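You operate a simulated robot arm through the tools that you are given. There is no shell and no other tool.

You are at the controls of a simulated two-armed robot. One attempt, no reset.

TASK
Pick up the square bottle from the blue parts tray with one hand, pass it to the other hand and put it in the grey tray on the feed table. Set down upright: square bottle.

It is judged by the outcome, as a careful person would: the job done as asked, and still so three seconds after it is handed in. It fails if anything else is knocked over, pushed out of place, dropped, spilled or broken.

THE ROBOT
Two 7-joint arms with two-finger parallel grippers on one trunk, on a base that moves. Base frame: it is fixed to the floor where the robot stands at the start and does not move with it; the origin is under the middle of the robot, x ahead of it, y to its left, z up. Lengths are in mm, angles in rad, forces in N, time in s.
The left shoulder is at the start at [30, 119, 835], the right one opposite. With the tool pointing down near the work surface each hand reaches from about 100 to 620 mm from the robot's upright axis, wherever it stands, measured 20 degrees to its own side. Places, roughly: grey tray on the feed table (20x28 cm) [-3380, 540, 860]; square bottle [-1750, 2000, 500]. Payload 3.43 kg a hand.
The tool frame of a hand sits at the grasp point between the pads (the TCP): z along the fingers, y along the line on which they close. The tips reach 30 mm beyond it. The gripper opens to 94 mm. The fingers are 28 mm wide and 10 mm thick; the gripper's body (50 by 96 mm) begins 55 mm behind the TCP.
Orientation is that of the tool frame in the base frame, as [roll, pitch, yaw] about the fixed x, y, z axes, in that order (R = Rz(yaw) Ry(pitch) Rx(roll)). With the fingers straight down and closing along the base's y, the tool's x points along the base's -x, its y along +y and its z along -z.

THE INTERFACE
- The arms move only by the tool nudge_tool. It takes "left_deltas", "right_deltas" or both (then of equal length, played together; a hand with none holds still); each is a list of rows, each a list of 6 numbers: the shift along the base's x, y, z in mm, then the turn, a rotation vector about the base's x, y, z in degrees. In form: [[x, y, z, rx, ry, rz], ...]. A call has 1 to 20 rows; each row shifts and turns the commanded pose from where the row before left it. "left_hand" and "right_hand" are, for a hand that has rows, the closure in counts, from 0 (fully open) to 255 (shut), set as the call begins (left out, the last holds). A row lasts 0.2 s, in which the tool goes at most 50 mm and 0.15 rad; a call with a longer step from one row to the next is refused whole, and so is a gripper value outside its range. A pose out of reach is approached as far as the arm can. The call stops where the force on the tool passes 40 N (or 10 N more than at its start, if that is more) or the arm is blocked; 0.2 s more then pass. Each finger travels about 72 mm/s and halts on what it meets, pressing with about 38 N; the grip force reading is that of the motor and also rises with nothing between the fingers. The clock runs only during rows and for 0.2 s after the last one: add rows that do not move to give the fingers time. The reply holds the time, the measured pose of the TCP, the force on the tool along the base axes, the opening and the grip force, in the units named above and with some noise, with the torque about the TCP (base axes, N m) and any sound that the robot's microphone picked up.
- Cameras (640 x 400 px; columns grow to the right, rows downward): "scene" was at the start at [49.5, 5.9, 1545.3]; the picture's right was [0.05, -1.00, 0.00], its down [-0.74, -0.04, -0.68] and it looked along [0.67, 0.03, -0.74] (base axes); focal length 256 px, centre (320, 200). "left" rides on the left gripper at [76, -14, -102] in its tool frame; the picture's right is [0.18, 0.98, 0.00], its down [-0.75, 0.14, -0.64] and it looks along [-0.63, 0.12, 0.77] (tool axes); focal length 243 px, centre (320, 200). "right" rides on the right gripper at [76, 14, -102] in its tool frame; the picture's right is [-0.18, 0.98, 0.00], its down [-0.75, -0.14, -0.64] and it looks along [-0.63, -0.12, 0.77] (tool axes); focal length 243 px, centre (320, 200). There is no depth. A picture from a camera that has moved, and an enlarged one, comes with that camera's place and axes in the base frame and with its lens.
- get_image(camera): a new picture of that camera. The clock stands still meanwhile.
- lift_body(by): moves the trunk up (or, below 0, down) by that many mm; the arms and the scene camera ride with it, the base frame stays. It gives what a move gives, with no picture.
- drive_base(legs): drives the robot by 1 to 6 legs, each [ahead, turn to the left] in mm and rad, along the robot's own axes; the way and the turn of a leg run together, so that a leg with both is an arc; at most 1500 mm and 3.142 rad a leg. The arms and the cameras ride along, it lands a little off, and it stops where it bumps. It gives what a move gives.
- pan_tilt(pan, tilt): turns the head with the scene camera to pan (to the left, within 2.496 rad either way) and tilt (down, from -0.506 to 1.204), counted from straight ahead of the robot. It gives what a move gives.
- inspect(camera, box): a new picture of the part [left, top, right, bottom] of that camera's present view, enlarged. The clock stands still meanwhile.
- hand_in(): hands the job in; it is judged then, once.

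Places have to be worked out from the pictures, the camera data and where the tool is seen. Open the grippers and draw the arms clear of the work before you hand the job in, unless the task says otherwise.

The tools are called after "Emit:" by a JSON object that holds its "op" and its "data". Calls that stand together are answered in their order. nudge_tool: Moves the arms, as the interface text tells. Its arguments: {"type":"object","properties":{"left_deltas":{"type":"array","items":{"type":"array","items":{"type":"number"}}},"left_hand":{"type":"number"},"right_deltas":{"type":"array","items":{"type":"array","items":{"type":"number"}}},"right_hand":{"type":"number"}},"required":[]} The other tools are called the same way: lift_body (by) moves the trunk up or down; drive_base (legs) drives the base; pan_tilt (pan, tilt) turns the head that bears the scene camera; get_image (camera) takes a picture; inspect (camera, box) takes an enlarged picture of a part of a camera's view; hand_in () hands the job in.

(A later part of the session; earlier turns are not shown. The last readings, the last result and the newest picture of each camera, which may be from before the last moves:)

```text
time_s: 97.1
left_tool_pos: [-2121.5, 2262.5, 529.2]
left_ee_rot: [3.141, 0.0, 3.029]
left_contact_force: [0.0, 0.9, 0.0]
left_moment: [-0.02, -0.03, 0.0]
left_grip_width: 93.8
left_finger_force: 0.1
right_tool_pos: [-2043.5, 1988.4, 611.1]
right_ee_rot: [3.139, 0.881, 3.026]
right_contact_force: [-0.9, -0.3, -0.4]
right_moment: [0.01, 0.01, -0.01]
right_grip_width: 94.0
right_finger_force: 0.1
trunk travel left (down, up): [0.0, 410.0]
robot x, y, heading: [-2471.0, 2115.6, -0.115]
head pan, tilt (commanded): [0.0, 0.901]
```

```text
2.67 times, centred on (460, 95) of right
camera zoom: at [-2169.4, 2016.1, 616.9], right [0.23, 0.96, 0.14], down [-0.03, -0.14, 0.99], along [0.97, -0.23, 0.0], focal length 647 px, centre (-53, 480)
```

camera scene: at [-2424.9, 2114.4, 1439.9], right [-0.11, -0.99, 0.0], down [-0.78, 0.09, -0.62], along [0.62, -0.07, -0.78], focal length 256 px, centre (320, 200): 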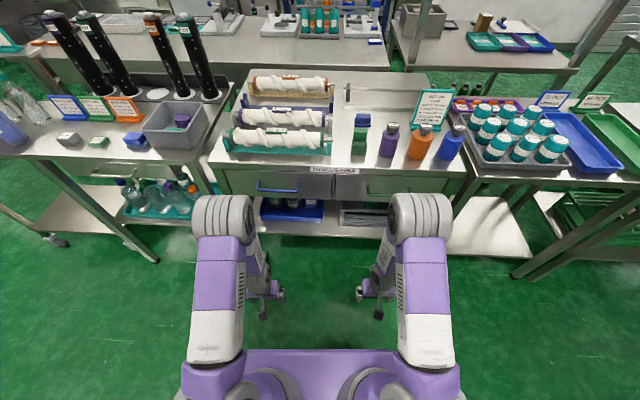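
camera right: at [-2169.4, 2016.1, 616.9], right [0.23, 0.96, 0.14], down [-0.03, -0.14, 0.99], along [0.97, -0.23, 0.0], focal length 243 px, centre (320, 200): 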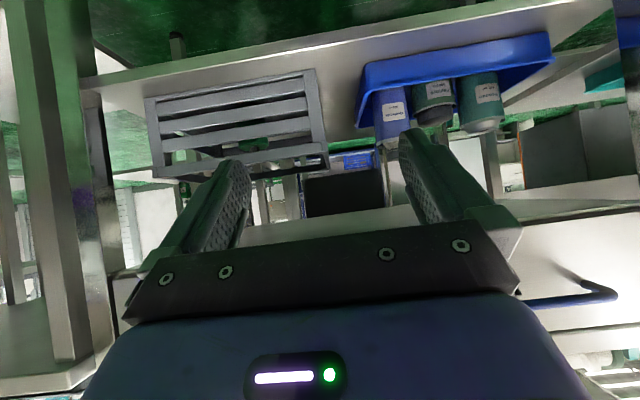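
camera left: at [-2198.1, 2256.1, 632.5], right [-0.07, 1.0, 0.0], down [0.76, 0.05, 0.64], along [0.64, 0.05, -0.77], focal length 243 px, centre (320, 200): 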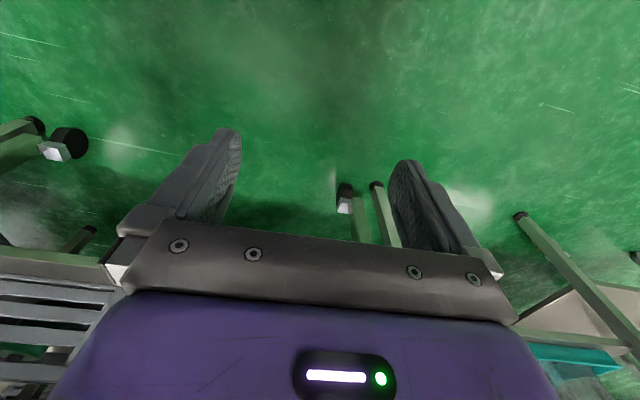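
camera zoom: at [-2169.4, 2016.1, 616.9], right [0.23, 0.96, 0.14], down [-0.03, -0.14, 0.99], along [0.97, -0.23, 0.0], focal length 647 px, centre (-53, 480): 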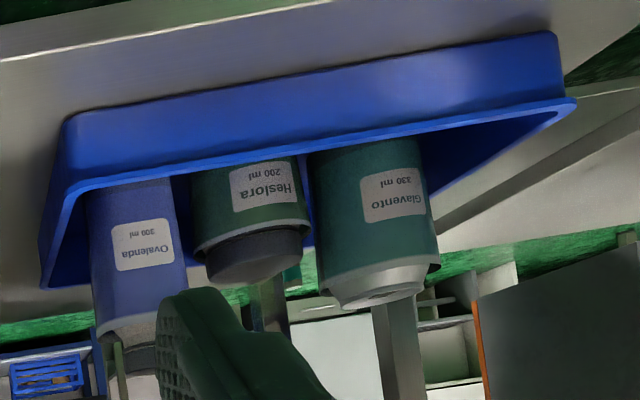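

Seen upside down: the blue "Ovalenda 300 ml" bottle at the tray's right end, a round "Heslora" jar in the middle and a "Glavento" can at the left. I'll shift the hand so the finger no longer hides the blue bottle's top.

Emit:
{"op": "nudge_tool", "data": {"right_deltas": [[0, 30, 12, 0.9, 4, 0], [0, 30, 12, 0.9, 4, 0], [0, 30, 12, 0, 0, 0], [0, 15, 12, 0, 0, 0]]}}

Emit:
{"op": "get_image", "data": {"camera": "right"}}

Emit:
{"op": "inspect", "data": {"camera": "right", "box": [220, 20, 460, 170]}}

```text
time_s: 98.1
left_tool_pos: [-2121.9, 2261.2, 528.9]
left_ee_rot: [3.141, 0.0, 3.027]
left_contact_force: [-0.1, 0.6, -0.1]
left_moment: [-0.02, 0.03, 0.01]
left_grip_width: 93.5
left_finger_force: 0.0
right_tool_pos: [-2045.1, 2093.1, 657.1]
right_ee_rot: [3.118, 0.737, 3.012]
right_contact_force: [-0.4, -0.1, 0.0]
right_moment: [0.02, 0.03, 0.01]
right_grip_width: 93.8
right_finger_force: 0.1
trunk travel left (down, up): [0.0, 410.0]
robot x, y, heading: [-2472.5, 2117.4, -0.112]
head pan, tilt (commanded): [0.0, 0.901]
```

```text
taken
camera right: at [-2168.2, 2121.4, 682.4], right [0.25, 0.96, 0.14], down [0.11, -0.17, 0.98], along [0.96, -0.23, -0.15], focal length 243 px, centre (320, 200)
```

right: 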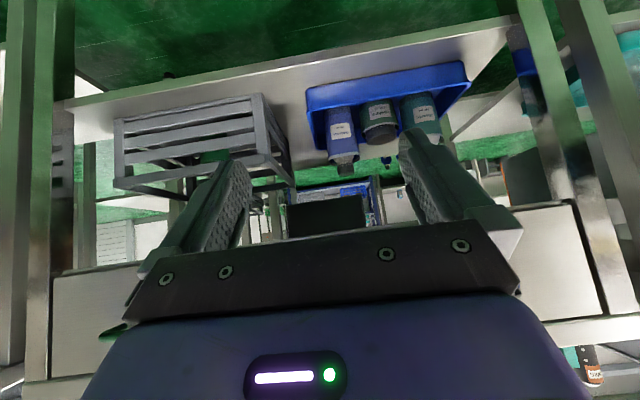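

```text
2.67 times, centred on (340, 95) of right
camera zoom: at [-2168.2, 2121.4, 682.4], right [0.25, 0.96, 0.14], down [0.11, -0.17, 0.98], along [0.96, -0.23, -0.15], focal length 647 px, centre (267, 480)
```

zoom: 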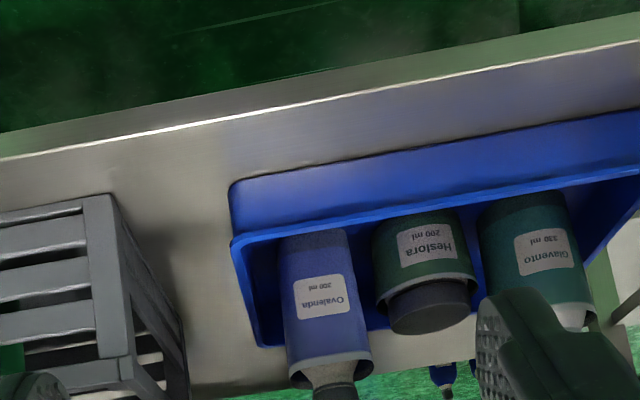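

The blue bottle has a flat square body, shoulders and a dark cap; triangulating its label gives about [-1672, 2069, 469], the shelf at z≈406 and drawer bottoms at z≈680. Before choosing the grip I'll look at the destination tray with the head.

Emit:
{"op": "pan_tilt", "data": {"pan": -1.98, "tilt": 0.35}}

Emit:
{"op": "get_image", "data": {"camera": "scene"}}

Emit:
{"op": "inspect", "data": {"camera": "scene", "box": [230, 140, 410, 252]}}

```text
time_s: 100.1
left_tool_pos: [-2121.5, 2261.5, 530.3]
left_ee_rot: [3.141, 0.0, 3.028]
left_contact_force: [-0.2, -0.2, -0.7]
left_moment: [0.01, -0.01, 0.02]
left_grip_width: 94.1
left_finger_force: 0.0
right_tool_pos: [-2044.7, 2093.4, 657.8]
right_ee_rot: [3.117, 0.738, 3.012]
right_contact_force: [0.5, -0.1, -0.8]
right_moment: [-0.01, -0.01, 0.01]
right_grip_width: 94.1
right_finger_force: 0.0
trunk travel left (down, up): [0.0, 410.0]
robot x, y, heading: [-2472.7, 2117.8, -0.111]
head pan, tilt (commanded): [-1.979, 0.351]
```

```text
taken
camera scene: at [-2546.2, 2042.3, 1487.3], right [-0.87, 0.5, 0.0], down [0.17, 0.3, -0.94], along [-0.47, -0.81, -0.34], focal length 256 px, centre (320, 200)
```

scene: 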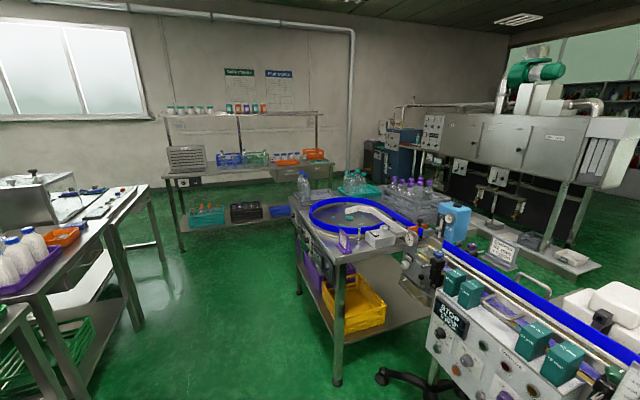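

```text
3.56 times, centred on (320, 196) of scene
camera zoom: at [-2546.2, 2042.3, 1487.3], right [-0.87, 0.5, 0.0], down [0.17, 0.3, -0.94], along [-0.47, -0.81, -0.34], focal length 910 px, centre (320, 214)
```

zoom: 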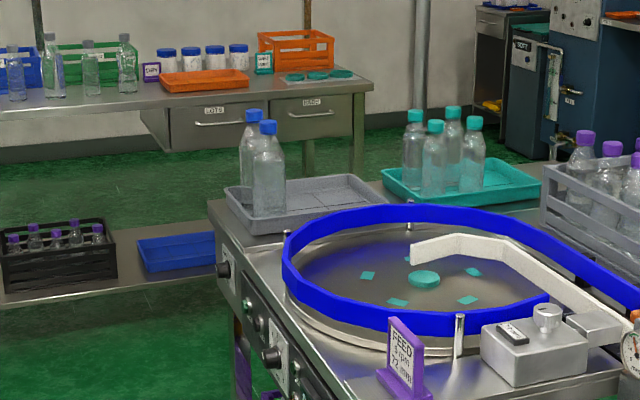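

The grey tray on the feed table holds two blue-capped bottles on its aisle side (x≈-3310); its -x half is free (≈[-3450,520]). Plan: right hand picks tilted 30° below horizontal, left hand takes it from above. First I pull the right hand back and shift the base ~130 mm ahead and ~140 mm left so the bottle is in front of the right shoulder.

Emit:
{"op": "nudge_tool", "data": {"right_deltas": [[-30, 3, 0, 0, 0, 0], [-30, 3, 0, 0, 0, 0], [-30, 3, 0, 0, 0, 0]]}}

Emit:
{"op": "drive_base", "data": {"legs": [[0, 0.826], [190, 0], [0, -0.826]]}}

Emit:
{"op": "pan_tilt", "data": {"pan": 0.0, "tilt": 0.9}}

Emit:
{"op": "get_image", "data": {"camera": "scene"}}

Emit:
{"op": "get_image", "data": {"camera": "right"}}

```text
time_s: 100.9
left_tool_pos: [-2120.6, 2261.9, 530.6]
left_ee_rot: [3.141, -0.001, 3.028]
left_contact_force: [0.6, 0.4, 0.0]
left_moment: [0.0, -0.04, -0.01]
left_grip_width: 93.9
left_finger_force: 0.1
right_tool_pos: [-2134.7, 2103.3, 656.4]
right_ee_rot: [3.12, 0.738, 3.011]
right_contact_force: [-0.3, -0.4, -0.1]
right_moment: [-0.02, 0.0, -0.01]
right_grip_width: 94.2
right_finger_force: 0.1
trunk travel left (down, up): [0.0, 410.0]
robot x, y, heading: [-2465.4, 2119.4, -0.114]
head pan, tilt (commanded): [-1.979, 0.351]
```

```text
time_s: 106.7
left_tool_pos: [-1975.3, 2383.3, 530.0]
left_ee_rot: [-3.141, 0.0, 3.029]
left_contact_force: [0.2, -0.1, 0.1]
left_moment: [-0.02, 0.0, 0.03]
left_grip_width: 94.1
left_finger_force: 0.0
right_tool_pos: [-1989.1, 2225.4, 655.8]
right_ee_rot: [3.118, 0.737, 3.012]
right_contact_force: [0.0, -0.1, 0.4]
right_moment: [-0.03, -0.02, -0.02]
right_grip_width: 94.1
right_finger_force: 0.0
trunk travel left (down, up): [0.0, 410.0]
robot x, y, heading: [-2321.9, 2243.4, -0.113]
head pan, tilt (commanded): [-1.979, 0.351]
```

```text
time_s: 108.6
left_tool_pos: [-1975.9, 2383.9, 531.0]
left_ee_rot: [3.141, -0.002, 3.029]
left_contact_force: [0.6, 0.0, -0.2]
left_moment: [-0.01, -0.02, 0.03]
left_grip_width: 94.1
left_finger_force: 0.2
right_tool_pos: [-1989.4, 2226.6, 655.9]
right_ee_rot: [3.119, 0.739, 3.012]
right_contact_force: [-0.3, -0.2, 0.9]
right_moment: [-0.04, -0.01, 0.0]
right_grip_width: 94.3
right_finger_force: 0.1
trunk travel left (down, up): [0.0, 410.0]
robot x, y, heading: [-2325.3, 2241.4, -0.115]
head pan, tilt (commanded): [0.0, 0.901]
```

```text
taken
camera scene: at [-2278.7, 2237.8, 1439.7], right [-0.11, -0.99, 0.0], down [-0.78, 0.09, -0.62], along [0.62, -0.07, -0.78], focal length 256 px, centre (320, 200)
```

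scene: 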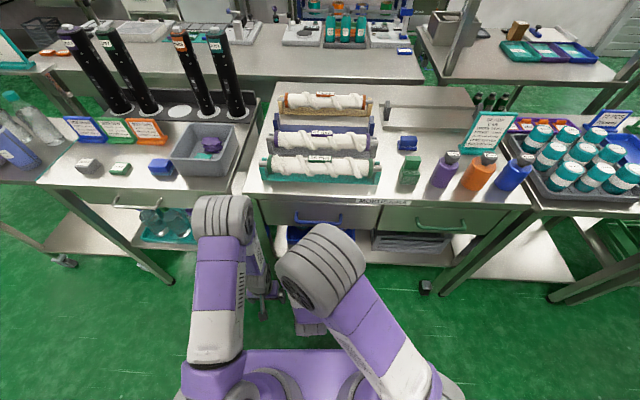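

```text
taken
camera right: at [-2112.1, 2253.8, 681.6], right [0.25, 0.96, 0.14], down [0.11, -0.17, 0.98], along [0.96, -0.23, -0.15], focal length 243 px, centre (320, 200)
```

right: 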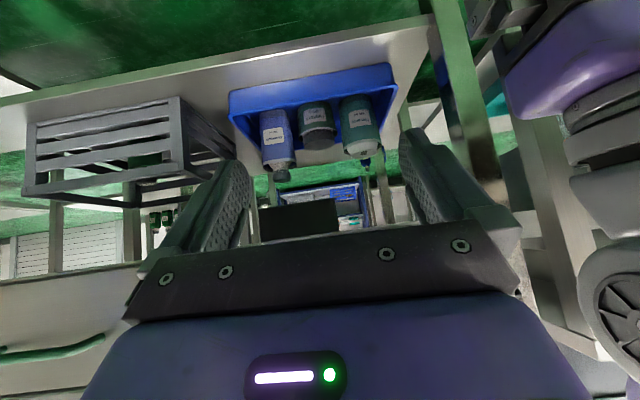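

The base is now well placed. I'll bring the right hand to a 60° pitched-up pose (30° below horizontal), lined up with the bottle and about 200 mm short of it, then look through its camera.

Emit:
{"op": "nudge_tool", "data": {"right_deltas": [[23, -23, -16, -0.98, -5.81, 0.03], [23, -23, -16, -0.98, -5.81, 0.03], [23, -23, -16, -0.98, -5.81, 0.03], [23, -23, -16, 0, 0, 0], [23, -23, -16, 0, 0, 0], [23, -23, -16, 0, 0, 0]], "left_deltas": [[-14, 8, 12, 0, 0, 0], [-14, 8, 12, 0, 0, 0], [-14, 8, 12, 0, 0, 0], [-14, 8, 12, 0, 0, 0], [-14, 8, 12, 0, 0, 0], [-14, 8, 12, 0, 0, 0]]}}

Emit:
{"op": "get_image", "data": {"camera": "right"}}

Emit:
{"op": "get_image", "data": {"camera": "scene"}}

```text
time_s: 110.0
left_tool_pos: [-2044.1, 2433.9, 595.7]
left_ee_rot: [3.141, -0.004, 3.029]
left_contact_force: [0.7, -0.1, -0.9]
left_moment: [0.01, 0.0, 0.0]
left_grip_width: 94.0
left_finger_force: 0.1
left hand out of reach, approached as far as the arm can: row 6
right_tool_pos: [-1850.6, 2089.6, 560.2]
right_ee_rot: [-3.139, 1.046, 3.033]
right_contact_force: [0.1, 0.5, 0.0]
right_moment: [0.02, 0.01, -0.02]
right_grip_width: 93.7
right_finger_force: 0.0
trunk travel left (down, up): [0.0, 410.0]
robot x, y, heading: [-2327.0, 2239.1, -0.112]
head pan, tilt (commanded): [0.0, 0.901]
```

```text
taken
camera right: at [-1975.6, 2117.6, 545.7], right [0.2, 0.97, 0.16], down [-0.19, -0.12, 0.97], along [0.96, -0.22, 0.16], focal length 243 px, centre (320, 200)
```

right: 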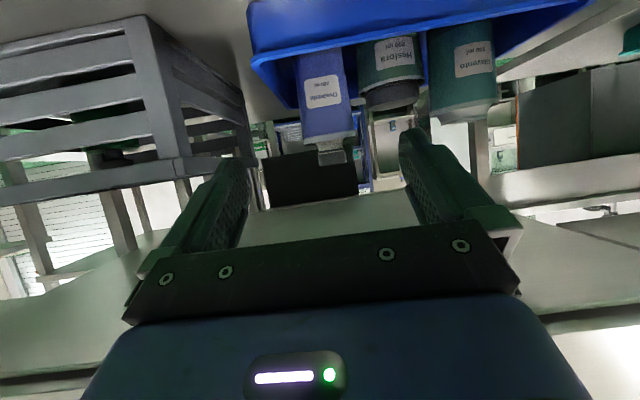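

```text
taken
camera scene: at [-2278.6, 2237.7, 1439.7], right [-0.11, -0.99, 0.0], down [-0.78, 0.09, -0.62], along [0.62, -0.07, -0.78], focal length 256 px, centre (320, 200)
```

scene: 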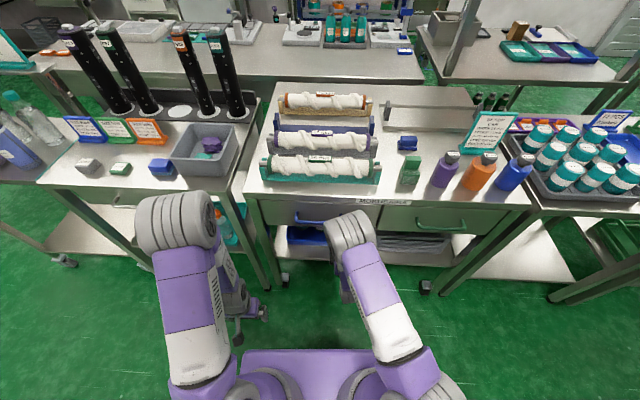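

Now a clear view: the bottle is just ahead between the fingers. I'll zoom in on the bottle and its neighbours to measure gaps.

Emit:
{"op": "inspect", "data": {"camera": "right", "box": [240, 30, 460, 168]}}

```text
2.90 times, centred on (350, 99) of right
camera zoom: at [-1975.6, 2117.6, 545.7], right [0.2, 0.97, 0.16], down [-0.19, -0.12, 0.97], along [0.96, -0.22, 0.16], focal length 703 px, centre (233, 493)
```

zoom: 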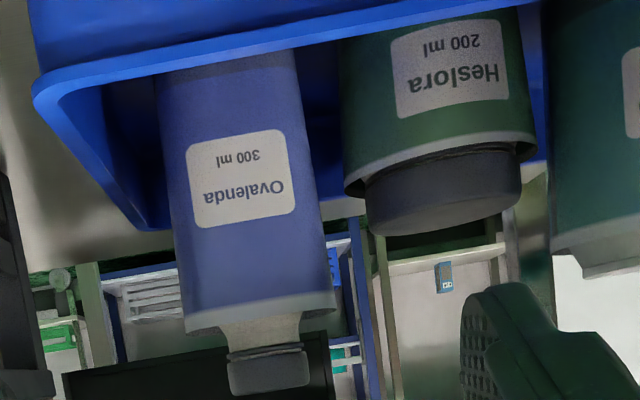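

Measured from this view: body ≈60 mm wide, shoulder z≈520, cap ≈37 mm wide at z≈534–555, tray rim z≈454, round jar only ≈14 mm away (top z≈502). A cap grip from almost horizontal clears the jar, rim and drawers, so I'll level the right hand to 7° below horizontal at z≈546 and look again.

Emit:
{"op": "nudge_tool", "data": {"right_deltas": [[0, 0, -5, -0.83, -7.62, 0], [0, 0, -5, -0.83, -7.62, 0], [0, 0, -4, -0.83, -7.62, 0], [0, 0, 0, 0, 0, 0]]}}

Emit:
{"op": "get_image", "data": {"camera": "right"}}

Emit:
{"op": "inspect", "data": {"camera": "right", "box": [240, 60, 460, 198]}}

```text
time_s: 111.0
left_tool_pos: [-2044.3, 2433.3, 595.6]
left_ee_rot: [-3.141, -0.003, 3.028]
left_contact_force: [0.1, 0.3, 0.0]
left_moment: [0.03, 0.0, -0.04]
left_grip_width: 93.8
left_finger_force: 0.1
right_tool_pos: [-1850.9, 2087.9, 546.6]
right_ee_rot: [3.136, 1.449, 3.026]
right_contact_force: [0.0, 0.0, -1.2]
right_moment: [0.02, -0.01, 0.0]
right_grip_width: 94.0
right_finger_force: 0.1
trunk travel left (down, up): [0.0, 410.0]
robot x, y, heading: [-2322.7, 2245.6, -0.111]
head pan, tilt (commanded): [0.0, 0.901]
```

```text
taken
camera right: at [-1960.1, 2114.9, 483.7], right [0.13, 0.97, 0.18], down [-0.56, -0.08, 0.83], along [0.82, -0.21, 0.53], focal length 243 px, centre (320, 200)
```

right: 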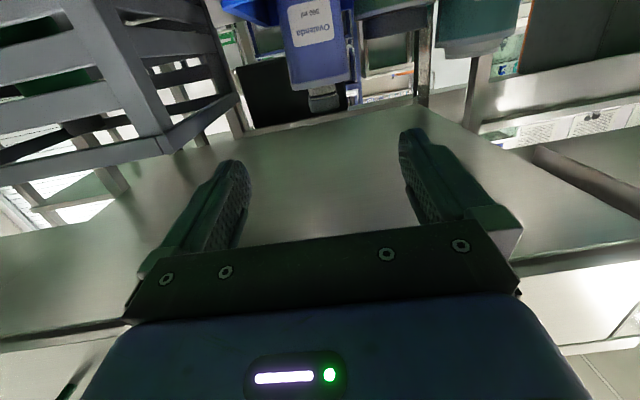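

```text
2.90 times, centred on (350, 129) of right
camera zoom: at [-1960.1, 2114.9, 483.7], right [0.13, 0.97, 0.18], down [-0.56, -0.08, 0.83], along [0.82, -0.21, 0.53], focal length 703 px, centre (233, 406)
```

zoom: 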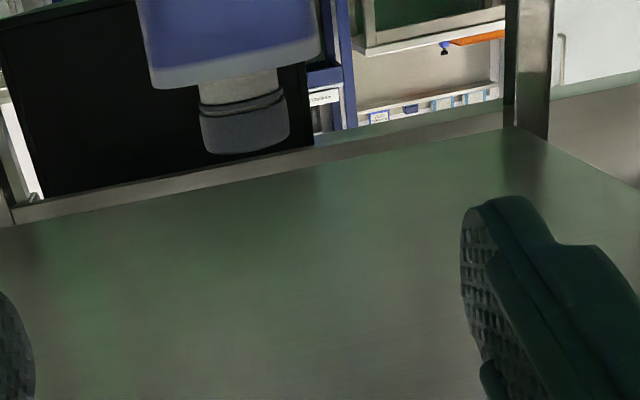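

Triangulating the cap from both views puts the bottle axis at about [-1636, 2063], cap z≈534–555, laterally in line with the hand. I'll advance 120 mm and check.

Emit:
{"op": "nudge_tool", "data": {"right_deltas": [[30, -3.5, 0, 0, 0, 0], [30, -3.5, 0, 0, 0, 0], [30, -3.5, 0, 0, 0, 0], [30, -3.5, 0, 0, 0, 0], [0, 0, 0, 0, 0, 0]]}}

Emit:
{"op": "get_image", "data": {"camera": "right"}}

Emit:
{"op": "get_image", "data": {"camera": "scene"}}

```text
time_s: 112.2
left_tool_pos: [-2044.3, 2434.9, 596.0]
left_ee_rot: [3.141, -0.004, 3.028]
left_contact_force: [-0.5, -0.3, 0.1]
left_moment: [-0.02, 0.0, 0.03]
left_grip_width: 94.1
left_finger_force: 0.0
right_tool_pos: [-1728.9, 2075.7, 544.7]
right_ee_rot: [3.138, 1.446, 3.029]
right_contact_force: [-0.7, -0.2, -0.1]
right_moment: [-0.01, 0.05, 0.03]
right_grip_width: 94.2
right_finger_force: 0.1
trunk travel left (down, up): [0.0, 410.0]
robot x, y, heading: [-2325.0, 2240.6, -0.113]
head pan, tilt (commanded): [0.0, 0.901]
```

```text
taken
camera right: at [-1838.3, 2100.9, 482.4], right [0.13, 0.97, 0.18], down [-0.56, -0.08, 0.83], along [0.82, -0.21, 0.53], focal length 243 px, centre (320, 200)
```

right: 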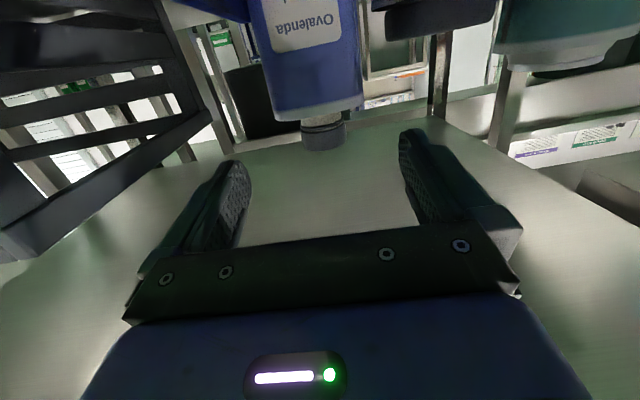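

```text
taken
camera scene: at [-2278.6, 2237.8, 1439.7], right [-0.11, -0.99, 0.0], down [-0.78, 0.09, -0.62], along [0.62, -0.07, -0.78], focal length 256 px, centre (320, 200)
```

scene: 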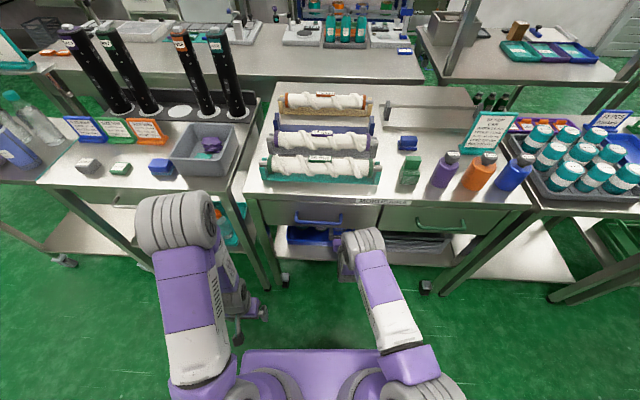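

The cap sits between the fingers ahead. I'll zoom to check the lateral centring before the final advance.

Emit:
{"op": "inspect", "data": {"camera": "right", "box": [230, 90, 420, 209]}}

```text
3.36 times, centred on (325, 150) of right
camera zoom: at [-1838.3, 2100.9, 482.4], right [0.13, 0.97, 0.18], down [-0.56, -0.08, 0.83], along [0.82, -0.21, 0.53], focal length 816 px, centre (303, 370)
```

zoom: 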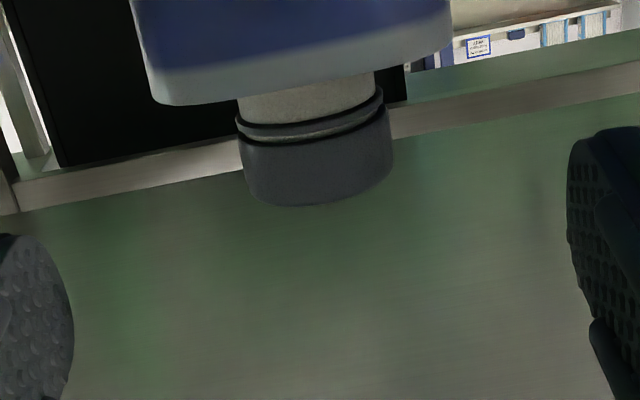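

The cap is about 1 mm left of the hand's line and ~90 mm ahead. I'll advance the last 82 mm so the pads straddle the cap, and verify before closing.

Emit:
{"op": "nudge_tool", "data": {"right_deltas": [[20.4, -2, 0.3, 0, 0, 0], [20.4, -2, 0.3, 0, 0, 0], [20.4, -2, 0.2, 0, 0, 0], [20.4, -1.9, 0.2, 0, 0, 0], [0, 0, 0, 0, 0, 0]]}}

Emit:
{"op": "get_image", "data": {"camera": "right"}}

```text
time_s: 113.4
left_tool_pos: [-2042.9, 2432.9, 595.0]
left_ee_rot: [-3.142, -0.004, 3.029]
left_contact_force: [0.0, 0.7, -0.3]
left_moment: [0.03, 0.0, 0.0]
left_grip_width: 94.0
left_finger_force: 0.1
right_tool_pos: [-1648.9, 2066.7, 546.4]
right_ee_rot: [3.138, 1.447, 3.029]
right_contact_force: [-0.8, -0.6, 0.2]
right_moment: [-0.02, 0.02, -0.02]
right_grip_width: 93.9
right_finger_force: 0.1
trunk travel left (down, up): [0.0, 410.0]
robot x, y, heading: [-2322.5, 2241.5, -0.112]
head pan, tilt (commanded): [0.0, 0.901]
```

```text
taken
camera right: at [-1757.5, 2092.8, 484.1], right [0.13, 0.97, 0.18], down [-0.56, -0.08, 0.83], along [0.82, -0.21, 0.53], focal length 243 px, centre (320, 200)
```

right: 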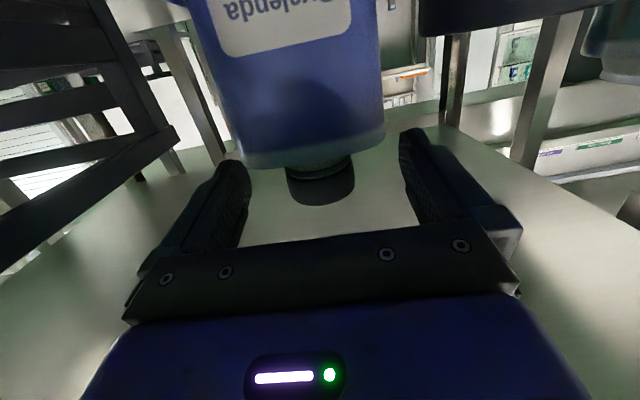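

The cap is centred between the pads at the grasp point. I'll close the right gripper.

Emit:
{"op": "nudge_tool", "data": {"right_deltas": [[0, 0, 0, 0, 0, 0], [0, 0, 0, 0, 0, 0], [0, 0, 0, 0, 0, 0], [0, 0, 0, 0, 0, 0], [0, 0, 0, 0, 0, 0], [0, 0, 0, 0, 0, 0]], "right_hand": 255}}

Emit:
{"op": "get_image", "data": {"camera": "right"}}

```text
time_s: 114.8
left_tool_pos: [-2044.4, 2433.9, 595.3]
left_ee_rot: [-3.141, -0.004, 3.029]
left_contact_force: [0.0, -0.3, 0.3]
left_moment: [0.01, 0.0, 0.0]
left_grip_width: 93.8
left_finger_force: 0.0
right_tool_pos: [-1648.6, 2066.6, 546.6]
right_ee_rot: [3.137, 1.446, 3.027]
right_contact_force: [0.1, 0.0, -0.3]
right_moment: [-0.05, 0.04, 0.01]
right_grip_width: 37.1
right_finger_force: 38.1
trunk travel left (down, up): [0.0, 410.0]
robot x, y, heading: [-2322.6, 2242.6, -0.115]
head pan, tilt (commanded): [0.0, 0.901]
```

```text
taken
camera right: at [-1757.5, 2092.8, 484.2], right [0.13, 0.97, 0.18], down [-0.56, -0.08, 0.83], along [0.82, -0.21, 0.53], focal length 243 px, centre (320, 200)
```

right: 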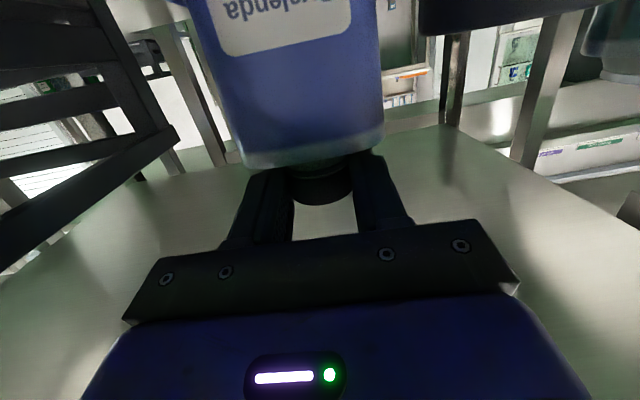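

Gripped: width 37.1 mm, force 38 N. I'll lift slowly straight up 48 mm under the drawers, watching the force.

Emit:
{"op": "nudge_tool", "data": {"right_deltas": [[0, 0, 6, 0, 0, 0], [0, 0, 6, 0, 0, 0], [0, 0, 6, 0, 0, 0], [0, 0, 6, 0, 0, 0], [0, 0, 6, 0, 0, 0], [0, 0, 6, 0, 0, 0], [0, 0, 6, 0, 0, 0], [0, 0, 6, 0, 0, 0], [0, 0, 0, 0, 0, 0]]}}

Emit:
{"op": "get_image", "data": {"camera": "right"}}

Emit:
{"op": "get_image", "data": {"camera": "left"}}

```text
time_s: 116.8
left_tool_pos: [-2043.5, 2433.9, 595.5]
left_ee_rot: [3.141, -0.005, 3.029]
left_contact_force: [-0.3, 0.2, -0.5]
left_moment: [-0.02, -0.01, 0.02]
left_grip_width: 94.1
left_finger_force: 0.0
right_tool_pos: [-1649.8, 2066.8, 594.4]
right_ee_rot: [3.138, 1.448, 3.03]
right_contact_force: [-0.6, -0.6, -3.8]
right_moment: [0.01, 0.01, 0.01]
right_grip_width: 37.3
right_finger_force: 38.3
trunk travel left (down, up): [0.0, 410.0]
robot x, y, heading: [-2322.1, 2239.4, -0.112]
head pan, tilt (commanded): [0.0, 0.901]
```

```text
taken
camera right: at [-1758.8, 2092.6, 532.6], right [0.13, 0.97, 0.18], down [-0.56, -0.08, 0.83], along [0.82, -0.21, 0.53], focal length 243 px, centre (320, 200)
```

right: 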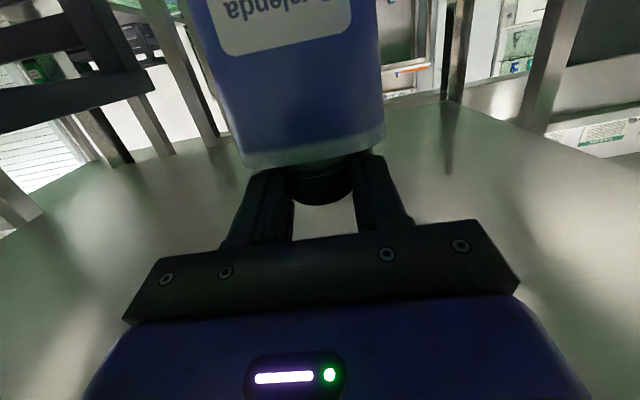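

```text
taken
camera left: at [-2120.0, 2428.9, 698.0], right [-0.07, 1.0, 0.0], down [0.77, 0.06, 0.64], along [0.64, 0.05, -0.77], focal length 243 px, centre (320, 200)
```

left: 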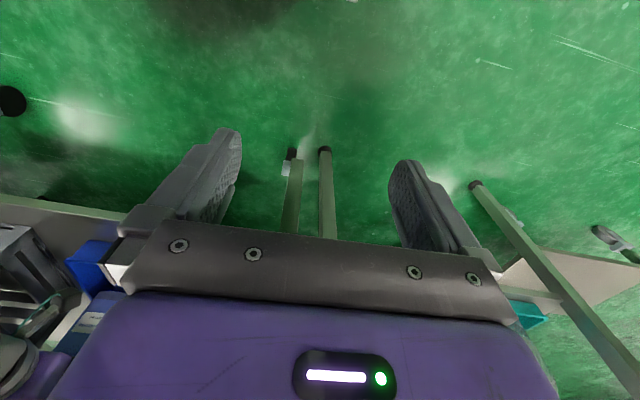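

The bottle hangs freely (about 3.5 N). I'll turn the left hand's camera toward it to check the base clears the tray rim before pulling out.

Emit:
{"op": "nudge_tool", "data": {"left_deltas": [[-10, -5, 0, 0, 0, -8.4], [-10, -5, 0, 0, 0, -8.4], [-10, -5, 0, 0, 0, -8.4], [-10, -5, 0, 0, 0, -8.4], [0, 0, 0, 0, 0, -8.4], [0, 0, 0, -5.05, -4.48, 0], [0, 0, 0, -5.05, -4.48, 0], [0, 0, 0, -5.05, -4.48, 0], [0, 0, 0, -5.05, -4.48, 0], [0, 0, 0, 0, 0, 0]]}}

Emit:
{"op": "get_image", "data": {"camera": "left"}}

```text
time_s: 119.0
left_tool_pos: [-2020.5, 2421.3, 568.3]
left_ee_rot: [-3.141, 0.473, 2.295]
left_contact_force: [-0.1, 0.0, 0.7]
left_moment: [0.0, -0.02, 0.0]
left_grip_width: 93.9
left_finger_force: 0.1
left hand out of reach, approached as far as the arm can: row 1, 2, 3, 4, 6, 7, 8
right_tool_pos: [-1649.8, 2065.4, 594.1]
right_ee_rot: [3.138, 1.447, 3.029]
right_contact_force: [0.0, 0.1, -3.2]
right_moment: [-0.01, 0.05, -0.02]
right_grip_width: 37.1
right_finger_force: 38.0
trunk travel left (down, up): [0.0, 410.0]
robot x, y, heading: [-2325.7, 2242.8, -0.113]
head pan, tilt (commanded): [0.0, 0.901]
```

```text
taken
camera left: at [-2106.3, 2498.2, 624.7], right [0.63, 0.77, -0.08], down [0.36, -0.19, 0.91], along [0.69, -0.6, -0.4], focal length 243 px, centre (320, 200)
```

left: 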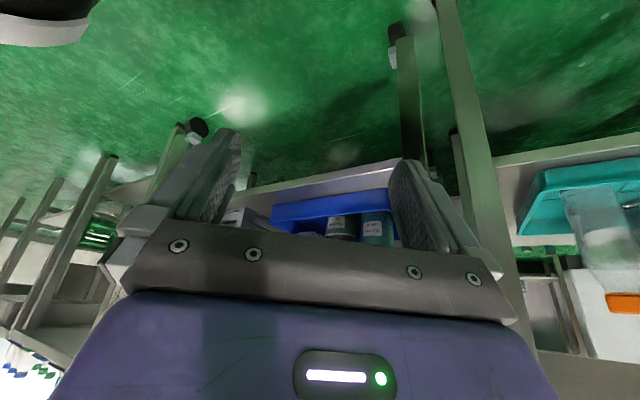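

The left palm blocks the bottle; I'll pitch the left hand up a bit more and reach slightly outward.

Emit:
{"op": "nudge_tool", "data": {"left_deltas": [[10, 10, 10, -5, -4.4, 0], [10, 10, 10, -5, -4.4, 0], [10, 10, 10, -5, -4.4, 0], [0, 0, 0, -5, -4.4, 0], [0, 0, 0, 0, 0, 0]]}}

Emit:
{"op": "get_image", "data": {"camera": "left"}}

```text
time_s: 120.2
left_tool_pos: [-1991.6, 2451.7, 599.1]
left_ee_rot: [3.141, 0.938, 2.298]
left_contact_force: [0.0, 0.1, 0.2]
left_moment: [-0.01, -0.01, 0.0]
left_grip_width: 94.0
left_finger_force: 0.0
right_tool_pos: [-1650.4, 2066.3, 595.1]
right_ee_rot: [3.137, 1.446, 3.028]
right_contact_force: [0.2, 0.4, -3.1]
right_moment: [0.02, 0.08, -0.03]
right_grip_width: 37.0
right_finger_force: 38.0
trunk travel left (down, up): [0.0, 410.0]
robot x, y, heading: [-2324.2, 2238.1, -0.112]
head pan, tilt (commanded): [0.0, 0.901]
```

```text
taken
camera left: at [-2086.4, 2538.1, 599.0], right [0.66, 0.73, -0.15], down [0.06, 0.15, 0.99], along [0.75, -0.66, 0.05], focal length 243 px, centre (320, 200)
```

left: 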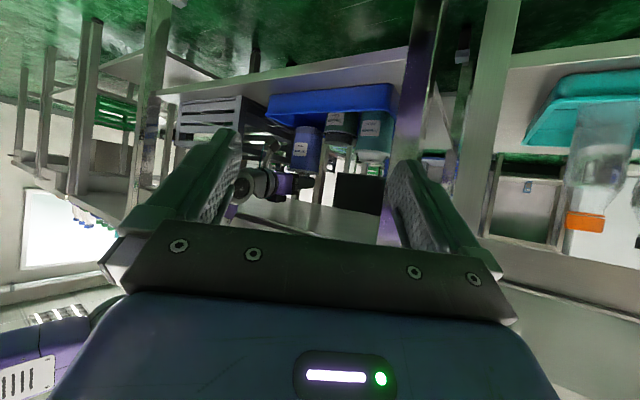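

Emit:
{"op": "inspect", "data": {"camera": "left", "box": [220, 70, 420, 195]}}

```text
3.20 times, centred on (320, 132) of left
camera zoom: at [-2086.4, 2538.1, 599.0], right [0.66, 0.73, -0.15], down [0.06, 0.15, 0.99], along [0.75, -0.66, 0.05], focal length 776 px, centre (320, 416)
```

zoom: 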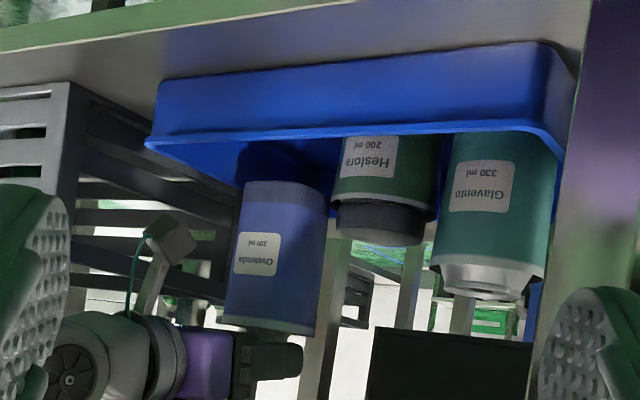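

The bottle's base is at z≈456, barely at the rim's 454, while the wrist top has ~20 mm to the drawers. So I'll first pull back 60 mm inside the tray (wrist leaves the drawer front), then lift 25 mm more.

Emit:
{"op": "nudge_tool", "data": {"right_deltas": [[-15, 1.6, 0, 0, 0, 0], [-15, 1.6, 0, 0, 0, 0], [-15, 1.6, 0, 0, 0, 0], [-15, 1.7, 0, 0, 0, 0], [0, 0, 6, 0, 0, 0], [0, 0, 6, 0, 0, 0], [0, 0, 6, 0, 0, 0], [0, 0, 7, 0, 0, 0], [0, 0, 0, 0, 0, 0]]}}

Emit:
{"op": "inspect", "data": {"camera": "left", "box": [180, 60, 420, 210]}}

```text
time_s: 122.2
left_tool_pos: [-1991.5, 2451.0, 599.4]
left_ee_rot: [-3.141, 0.936, 2.296]
left_contact_force: [-0.3, -1.0, 0.5]
left_moment: [-0.03, 0.03, 0.01]
left_grip_width: 93.8
left_finger_force: 0.1
right_tool_pos: [-1708.9, 2072.0, 619.8]
right_ee_rot: [3.137, 1.448, 3.031]
right_contact_force: [0.8, -0.7, -3.3]
right_moment: [0.01, 0.05, -0.02]
right_grip_width: 36.7
right_finger_force: 37.1
trunk travel left (down, up): [0.0, 410.0]
robot x, y, heading: [-2327.0, 2239.6, -0.115]
head pan, tilt (commanded): [0.0, 0.901]
```

```text
2.67 times, centred on (300, 135) of left
camera zoom: at [-2086.5, 2538.0, 599.1], right [0.66, 0.73, -0.15], down [0.06, 0.15, 0.99], along [0.75, -0.66, 0.05], focal length 647 px, centre (373, 373)
```

zoom: 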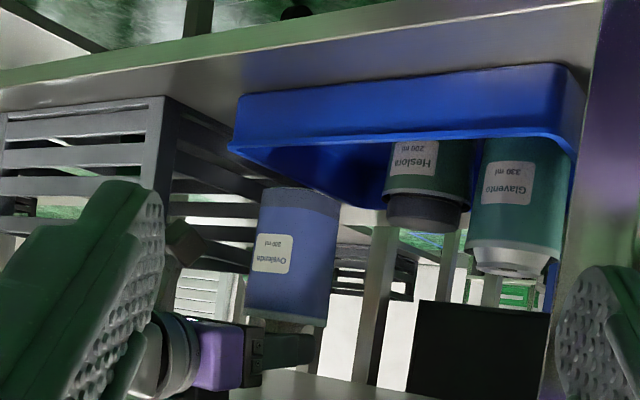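

Base of the bottle is now at z≈480, well above the rim. I'll pull straight out 150 mm with the arm, then back the base up.

Emit:
{"op": "nudge_tool", "data": {"right_deltas": [[-25, 2.7, 0, 0, 0, 0], [-25, 2.7, 0, 0, 0, 0], [-25, 2.7, 0, 0, 0, 0], [-25, 2.7, 0, 0, 0, 0], [-25, 2.7, 0, 0, 0, 0], [-25, 2.7, 0, 0, 0, 0], [0, 0, 0, 0, 0, 0]]}}

Emit:
{"op": "drive_base", "data": {"legs": [[-200, 0]]}}

Emit:
{"op": "get_image", "data": {"camera": "scene"}}

Emit:
{"op": "get_image", "data": {"camera": "left"}}

Emit:
{"op": "get_image", "data": {"camera": "right"}}

```text
time_s: 123.8
left_tool_pos: [-1991.1, 2450.7, 599.5]
left_ee_rot: [-3.141, 0.936, 2.298]
left_contact_force: [-0.1, 0.7, -0.1]
left_moment: [0.03, -0.01, 0.0]
left_grip_width: 94.1
left_finger_force: 0.0
right_tool_pos: [-1860.2, 2088.9, 620.3]
right_ee_rot: [3.136, 1.447, 3.026]
right_contact_force: [0.0, -0.9, -3.2]
right_moment: [0.0, 0.05, 0.01]
right_grip_width: 37.0
right_finger_force: 38.1
trunk travel left (down, up): [0.0, 410.0]
robot x, y, heading: [-2326.6, 2241.8, -0.11]
head pan, tilt (commanded): [0.0, 0.901]
```

```text
time_s: 125.4
left_tool_pos: [-2191.8, 2473.7, 600.5]
left_ee_rot: [-3.141, 0.937, 2.293]
left_contact_force: [-0.2, -0.3, 0.3]
left_moment: [-0.01, -0.02, 0.0]
left_grip_width: 93.8
left_finger_force: 0.0
right_tool_pos: [-2060.8, 2110.8, 620.9]
right_ee_rot: [3.135, 1.448, 3.025]
right_contact_force: [-0.7, -0.3, -3.5]
right_moment: [0.03, 0.03, 0.02]
right_grip_width: 37.0
right_finger_force: 37.5
trunk travel left (down, up): [0.0, 410.0]
robot x, y, heading: [-2526.9, 2267.3, -0.119]
head pan, tilt (commanded): [0.0, 0.901]
```

```text
taken
camera scene: at [-2479.1, 2260.8, 1439.7], right [-0.12, -0.99, 0.0], down [-0.78, 0.09, -0.62], along [0.62, -0.07, -0.78], focal length 256 px, centre (320, 200)
```

scene: 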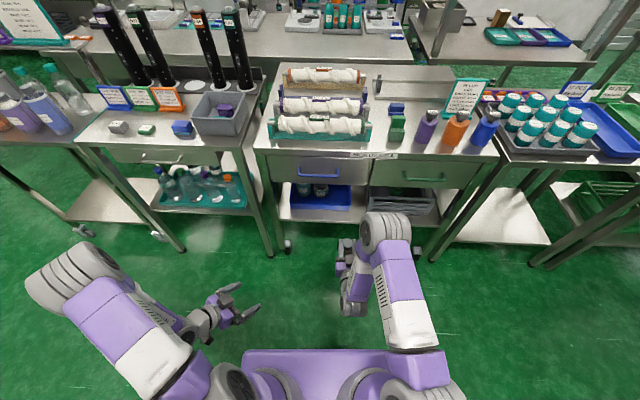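

```text
taken
camera left: at [-2286.3, 2560.6, 599.2], right [0.67, 0.73, -0.15], down [0.06, 0.15, 0.99], along [0.74, -0.67, 0.05], focal length 243 px, centre (320, 200)
```

left: 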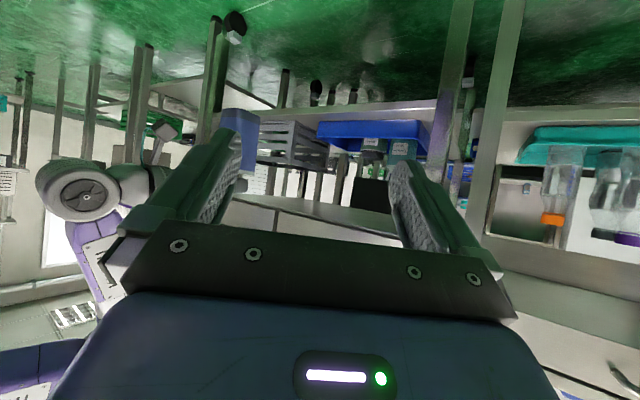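

```text
taken
camera right: at [-2169.4, 2137.5, 558.8], right [0.13, 0.97, 0.18], down [-0.56, -0.08, 0.83], along [0.82, -0.21, 0.53], focal length 243 px, centre (320, 200)
```

right: 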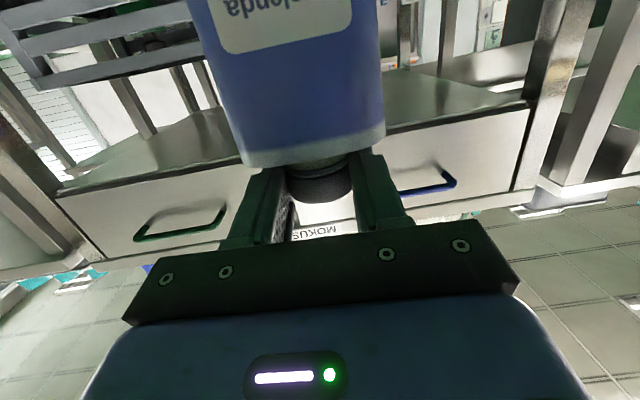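

The bottle is out over the aisle. For the handover I'll swing the right hand to the middle and yaw it 45° inward, so the left hand can come in at 45° from the other side and take the body.

Emit:
{"op": "nudge_tool", "data": {"right_deltas": [[6.6, 14.3, 0, 0, 0, 7.5], [6.6, 14.3, 0, 0, 0, 7.5], [6.6, 14.3, 0, 0, 0, 7.5], [6.6, 14.3, 0, 0, 0, 7.5], [6.6, 14.3, 0, 0, 0, 7.5], [6.6, 14.3, 0, 0, 0, 7.5], [0, 0, 0, 0, 0, 0]]}}

Emit:
{"op": "get_image", "data": {"camera": "left"}}

Emit:
{"op": "get_image", "data": {"camera": "scene"}}

```text
time_s: 127.0
left_tool_pos: [-2192.2, 2472.5, 599.2]
left_ee_rot: [-3.14, 0.935, 2.294]
left_contact_force: [0.4, 0.1, -0.1]
left_moment: [0.04, -0.02, -0.02]
left_grip_width: 94.0
left_finger_force: 0.0
right_tool_pos: [-2019.9, 2195.0, 621.8]
right_ee_rot: [3.137, 1.445, -2.471]
right_contact_force: [-0.4, -0.5, -1.9]
right_moment: [0.01, 0.03, -0.02]
right_grip_width: 37.1
right_finger_force: 38.3
trunk travel left (down, up): [0.0, 410.0]
robot x, y, heading: [-2524.2, 2263.6, -0.115]
head pan, tilt (commanded): [0.0, 0.901]
```

```text
taken
camera left: at [-2286.2, 2560.6, 599.1], right [0.67, 0.73, -0.15], down [0.06, 0.15, 0.99], along [0.74, -0.67, 0.05], focal length 243 px, centre (320, 200)
```

left: 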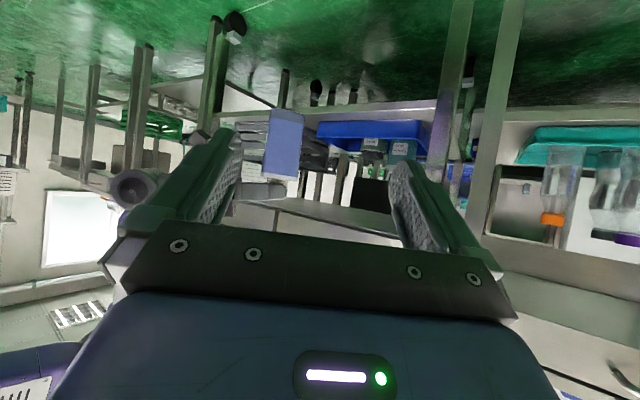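

```text
taken
camera scene: at [-2478.8, 2260.8, 1439.7], right [-0.12, -0.99, 0.0], down [-0.78, 0.09, -0.62], along [0.62, -0.07, -0.78], focal length 256 px, centre (320, 200)
```

scene: 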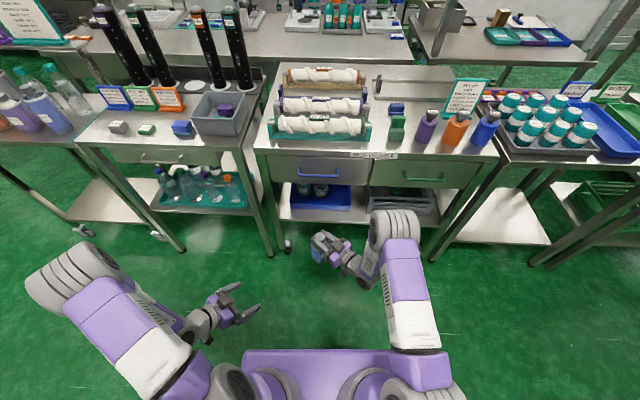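

The right hand now holds the bottle near the centreline, pointing 45° inward. I'll zoom in with the left camera to read the body's face orientation.

Emit:
{"op": "inspect", "data": {"camera": "left", "box": [230, 90, 350, 210]}}

```text
3.33 times, centred on (290, 150) of left
camera zoom: at [-2286.2, 2560.6, 599.1], right [0.67, 0.73, -0.15], down [0.06, 0.15, 0.99], along [0.74, -0.67, 0.05], focal length 809 px, centre (420, 367)
```

zoom: 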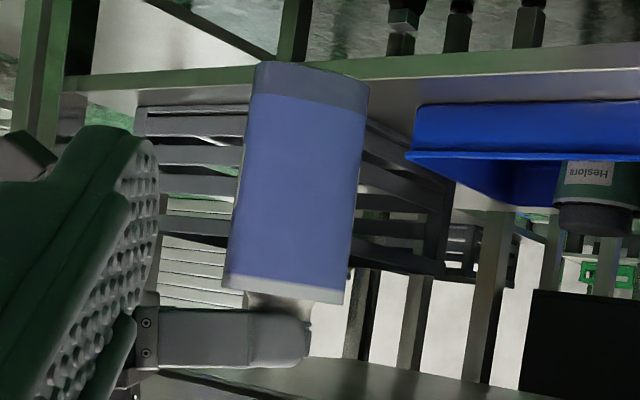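

The body faces are aligned with the right hand (within ~2°), axis at about [-2007, 2204], base z≈483. I'll bring the left hand to a pre-grasp 120 mm from the axis, at body height z≈543, tilted 40° down.

Emit:
{"op": "nudge_tool", "data": {"left_deltas": [[18.3, -29.05, -9.4, 0.89, 0.78, -0.92], [18.3, -29.05, -9.4, 0.89, 0.78, -0.92], [18.3, -29.05, -9.4, 0.89, 0.78, -0.92], [18.3, -29.05, -9.4, 0, 0, 0], [18.3, -29.05, -9.4, 0, 0, 0], [18.2, -29.05, -9.2, 0, 0, 0], [0, 0, 0, 0, 0, 0]]}}

Emit:
{"op": "get_image", "data": {"camera": "left"}}

Emit:
{"op": "get_image", "data": {"camera": "scene"}}

```text
time_s: 128.6
left_tool_pos: [-2082.3, 2299.0, 543.7]
left_ee_rot: [-3.139, 0.872, 2.247]
left_contact_force: [-1.6, -0.6, -0.1]
left_moment: [-0.01, 0.03, -0.02]
left_grip_width: 94.0
left_finger_force: 0.0
right_tool_pos: [-2020.6, 2196.4, 620.9]
right_ee_rot: [3.135, 1.446, -2.474]
right_contact_force: [0.7, -0.1, -2.7]
right_moment: [-0.04, 0.04, -0.01]
right_grip_width: 37.1
right_finger_force: 37.9
trunk travel left (down, up): [0.0, 410.0]
robot x, y, heading: [-2525.8, 2265.2, -0.115]
head pan, tilt (commanded): [0.0, 0.901]
```

```text
taken
camera left: at [-2172.3, 2390.7, 550.6], right [0.69, 0.71, -0.14], down [0.11, 0.1, 0.99], along [0.71, -0.7, -0.01], focal length 243 px, centre (320, 200)
```

left: 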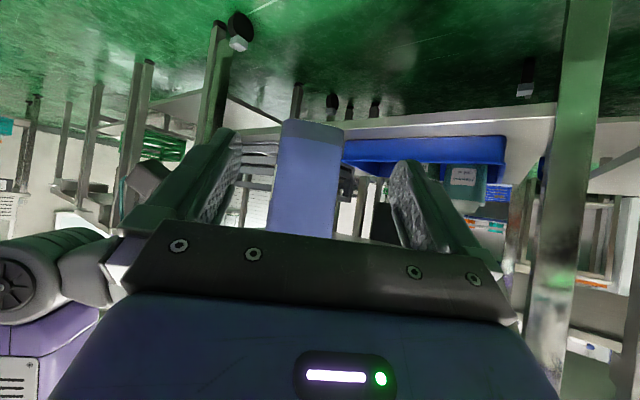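

```text
taken
camera scene: at [-2478.8, 2260.8, 1439.7], right [-0.12, -0.99, 0.0], down [-0.78, 0.09, -0.62], along [0.62, -0.07, -0.78], focal length 256 px, centre (320, 200)
```

scene: 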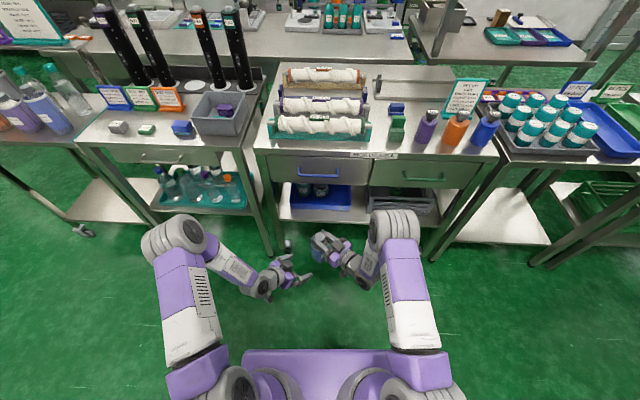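

The bottle is between the left fingers; I'll zoom to measure the lateral offset before moving in.

Emit:
{"op": "inspect", "data": {"camera": "left", "box": [220, 100, 420, 225]}}

```text
3.20 times, centred on (320, 162) of left
camera zoom: at [-2172.3, 2390.7, 550.6], right [0.69, 0.71, -0.14], down [0.11, 0.1, 0.99], along [0.71, -0.7, -0.01], focal length 776 px, centre (320, 320)
```

zoom: 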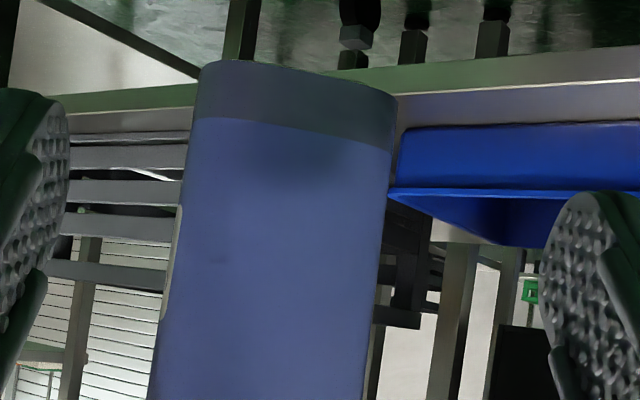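

The bottle is ~3 mm toward the right hand's side of the left hand's centre. I'll shift for that while advancing most of the way, then verify.

Emit:
{"op": "nudge_tool", "data": {"left_deltas": [[12.2, -18, -0.2, 0, 0, 0], [12.2, -18, -0.2, 0, 0, 0], [13.9, -17.1, -0.2, 0, 0, 0], [0, 0, 0, 0, 0, 0]]}}

Emit:
{"op": "get_image", "data": {"camera": "left"}}

Emit:
{"op": "get_image", "data": {"camera": "right"}}

```text
time_s: 129.6
left_tool_pos: [-2043.8, 2245.4, 542.9]
left_ee_rot: [-3.139, 0.874, 2.248]
left_contact_force: [-0.2, -0.5, -0.9]
left_moment: [-0.01, 0.04, 0.0]
left_grip_width: 93.9
left_finger_force: 0.1
right_tool_pos: [-2020.7, 2194.9, 621.0]
right_ee_rot: [3.136, 1.447, -2.472]
right_contact_force: [-0.2, -0.9, -3.5]
right_moment: [-0.04, 0.02, 0.02]
right_grip_width: 36.8
right_finger_force: 37.7
trunk travel left (down, up): [0.0, 410.0]
robot x, y, heading: [-2525.8, 2260.9, -0.112]
head pan, tilt (commanded): [0.0, 0.901]
```

```text
taken
camera left: at [-2133.6, 2337.4, 550.5], right [0.69, 0.71, -0.14], down [0.11, 0.1, 0.99], along [0.71, -0.7, -0.01], focal length 243 px, centre (320, 200)
```

left: 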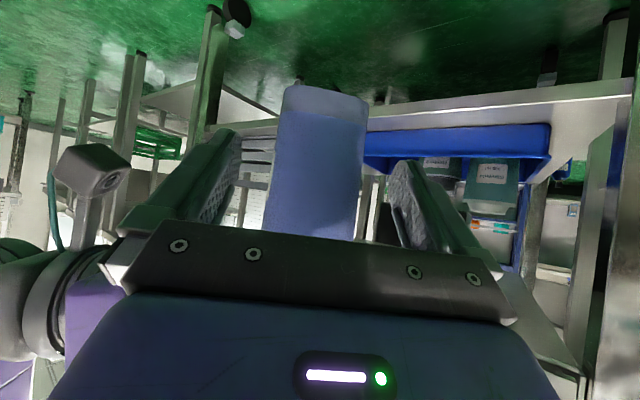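

```text
taken
camera right: at [-2116.8, 2137.5, 558.4], right [-0.59, 0.78, 0.18], down [-0.34, -0.45, 0.83], along [0.73, 0.43, 0.53], focal length 243 px, centre (320, 200)
```

right: 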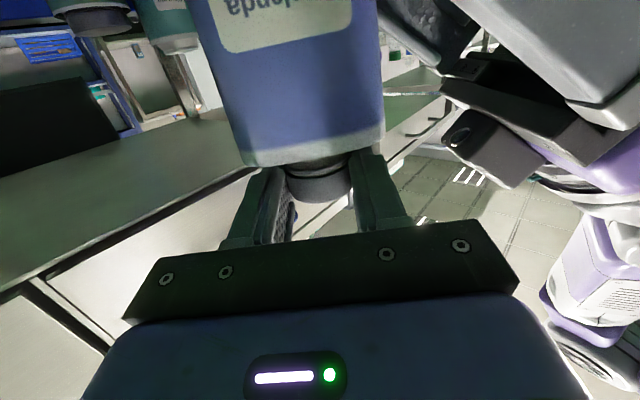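

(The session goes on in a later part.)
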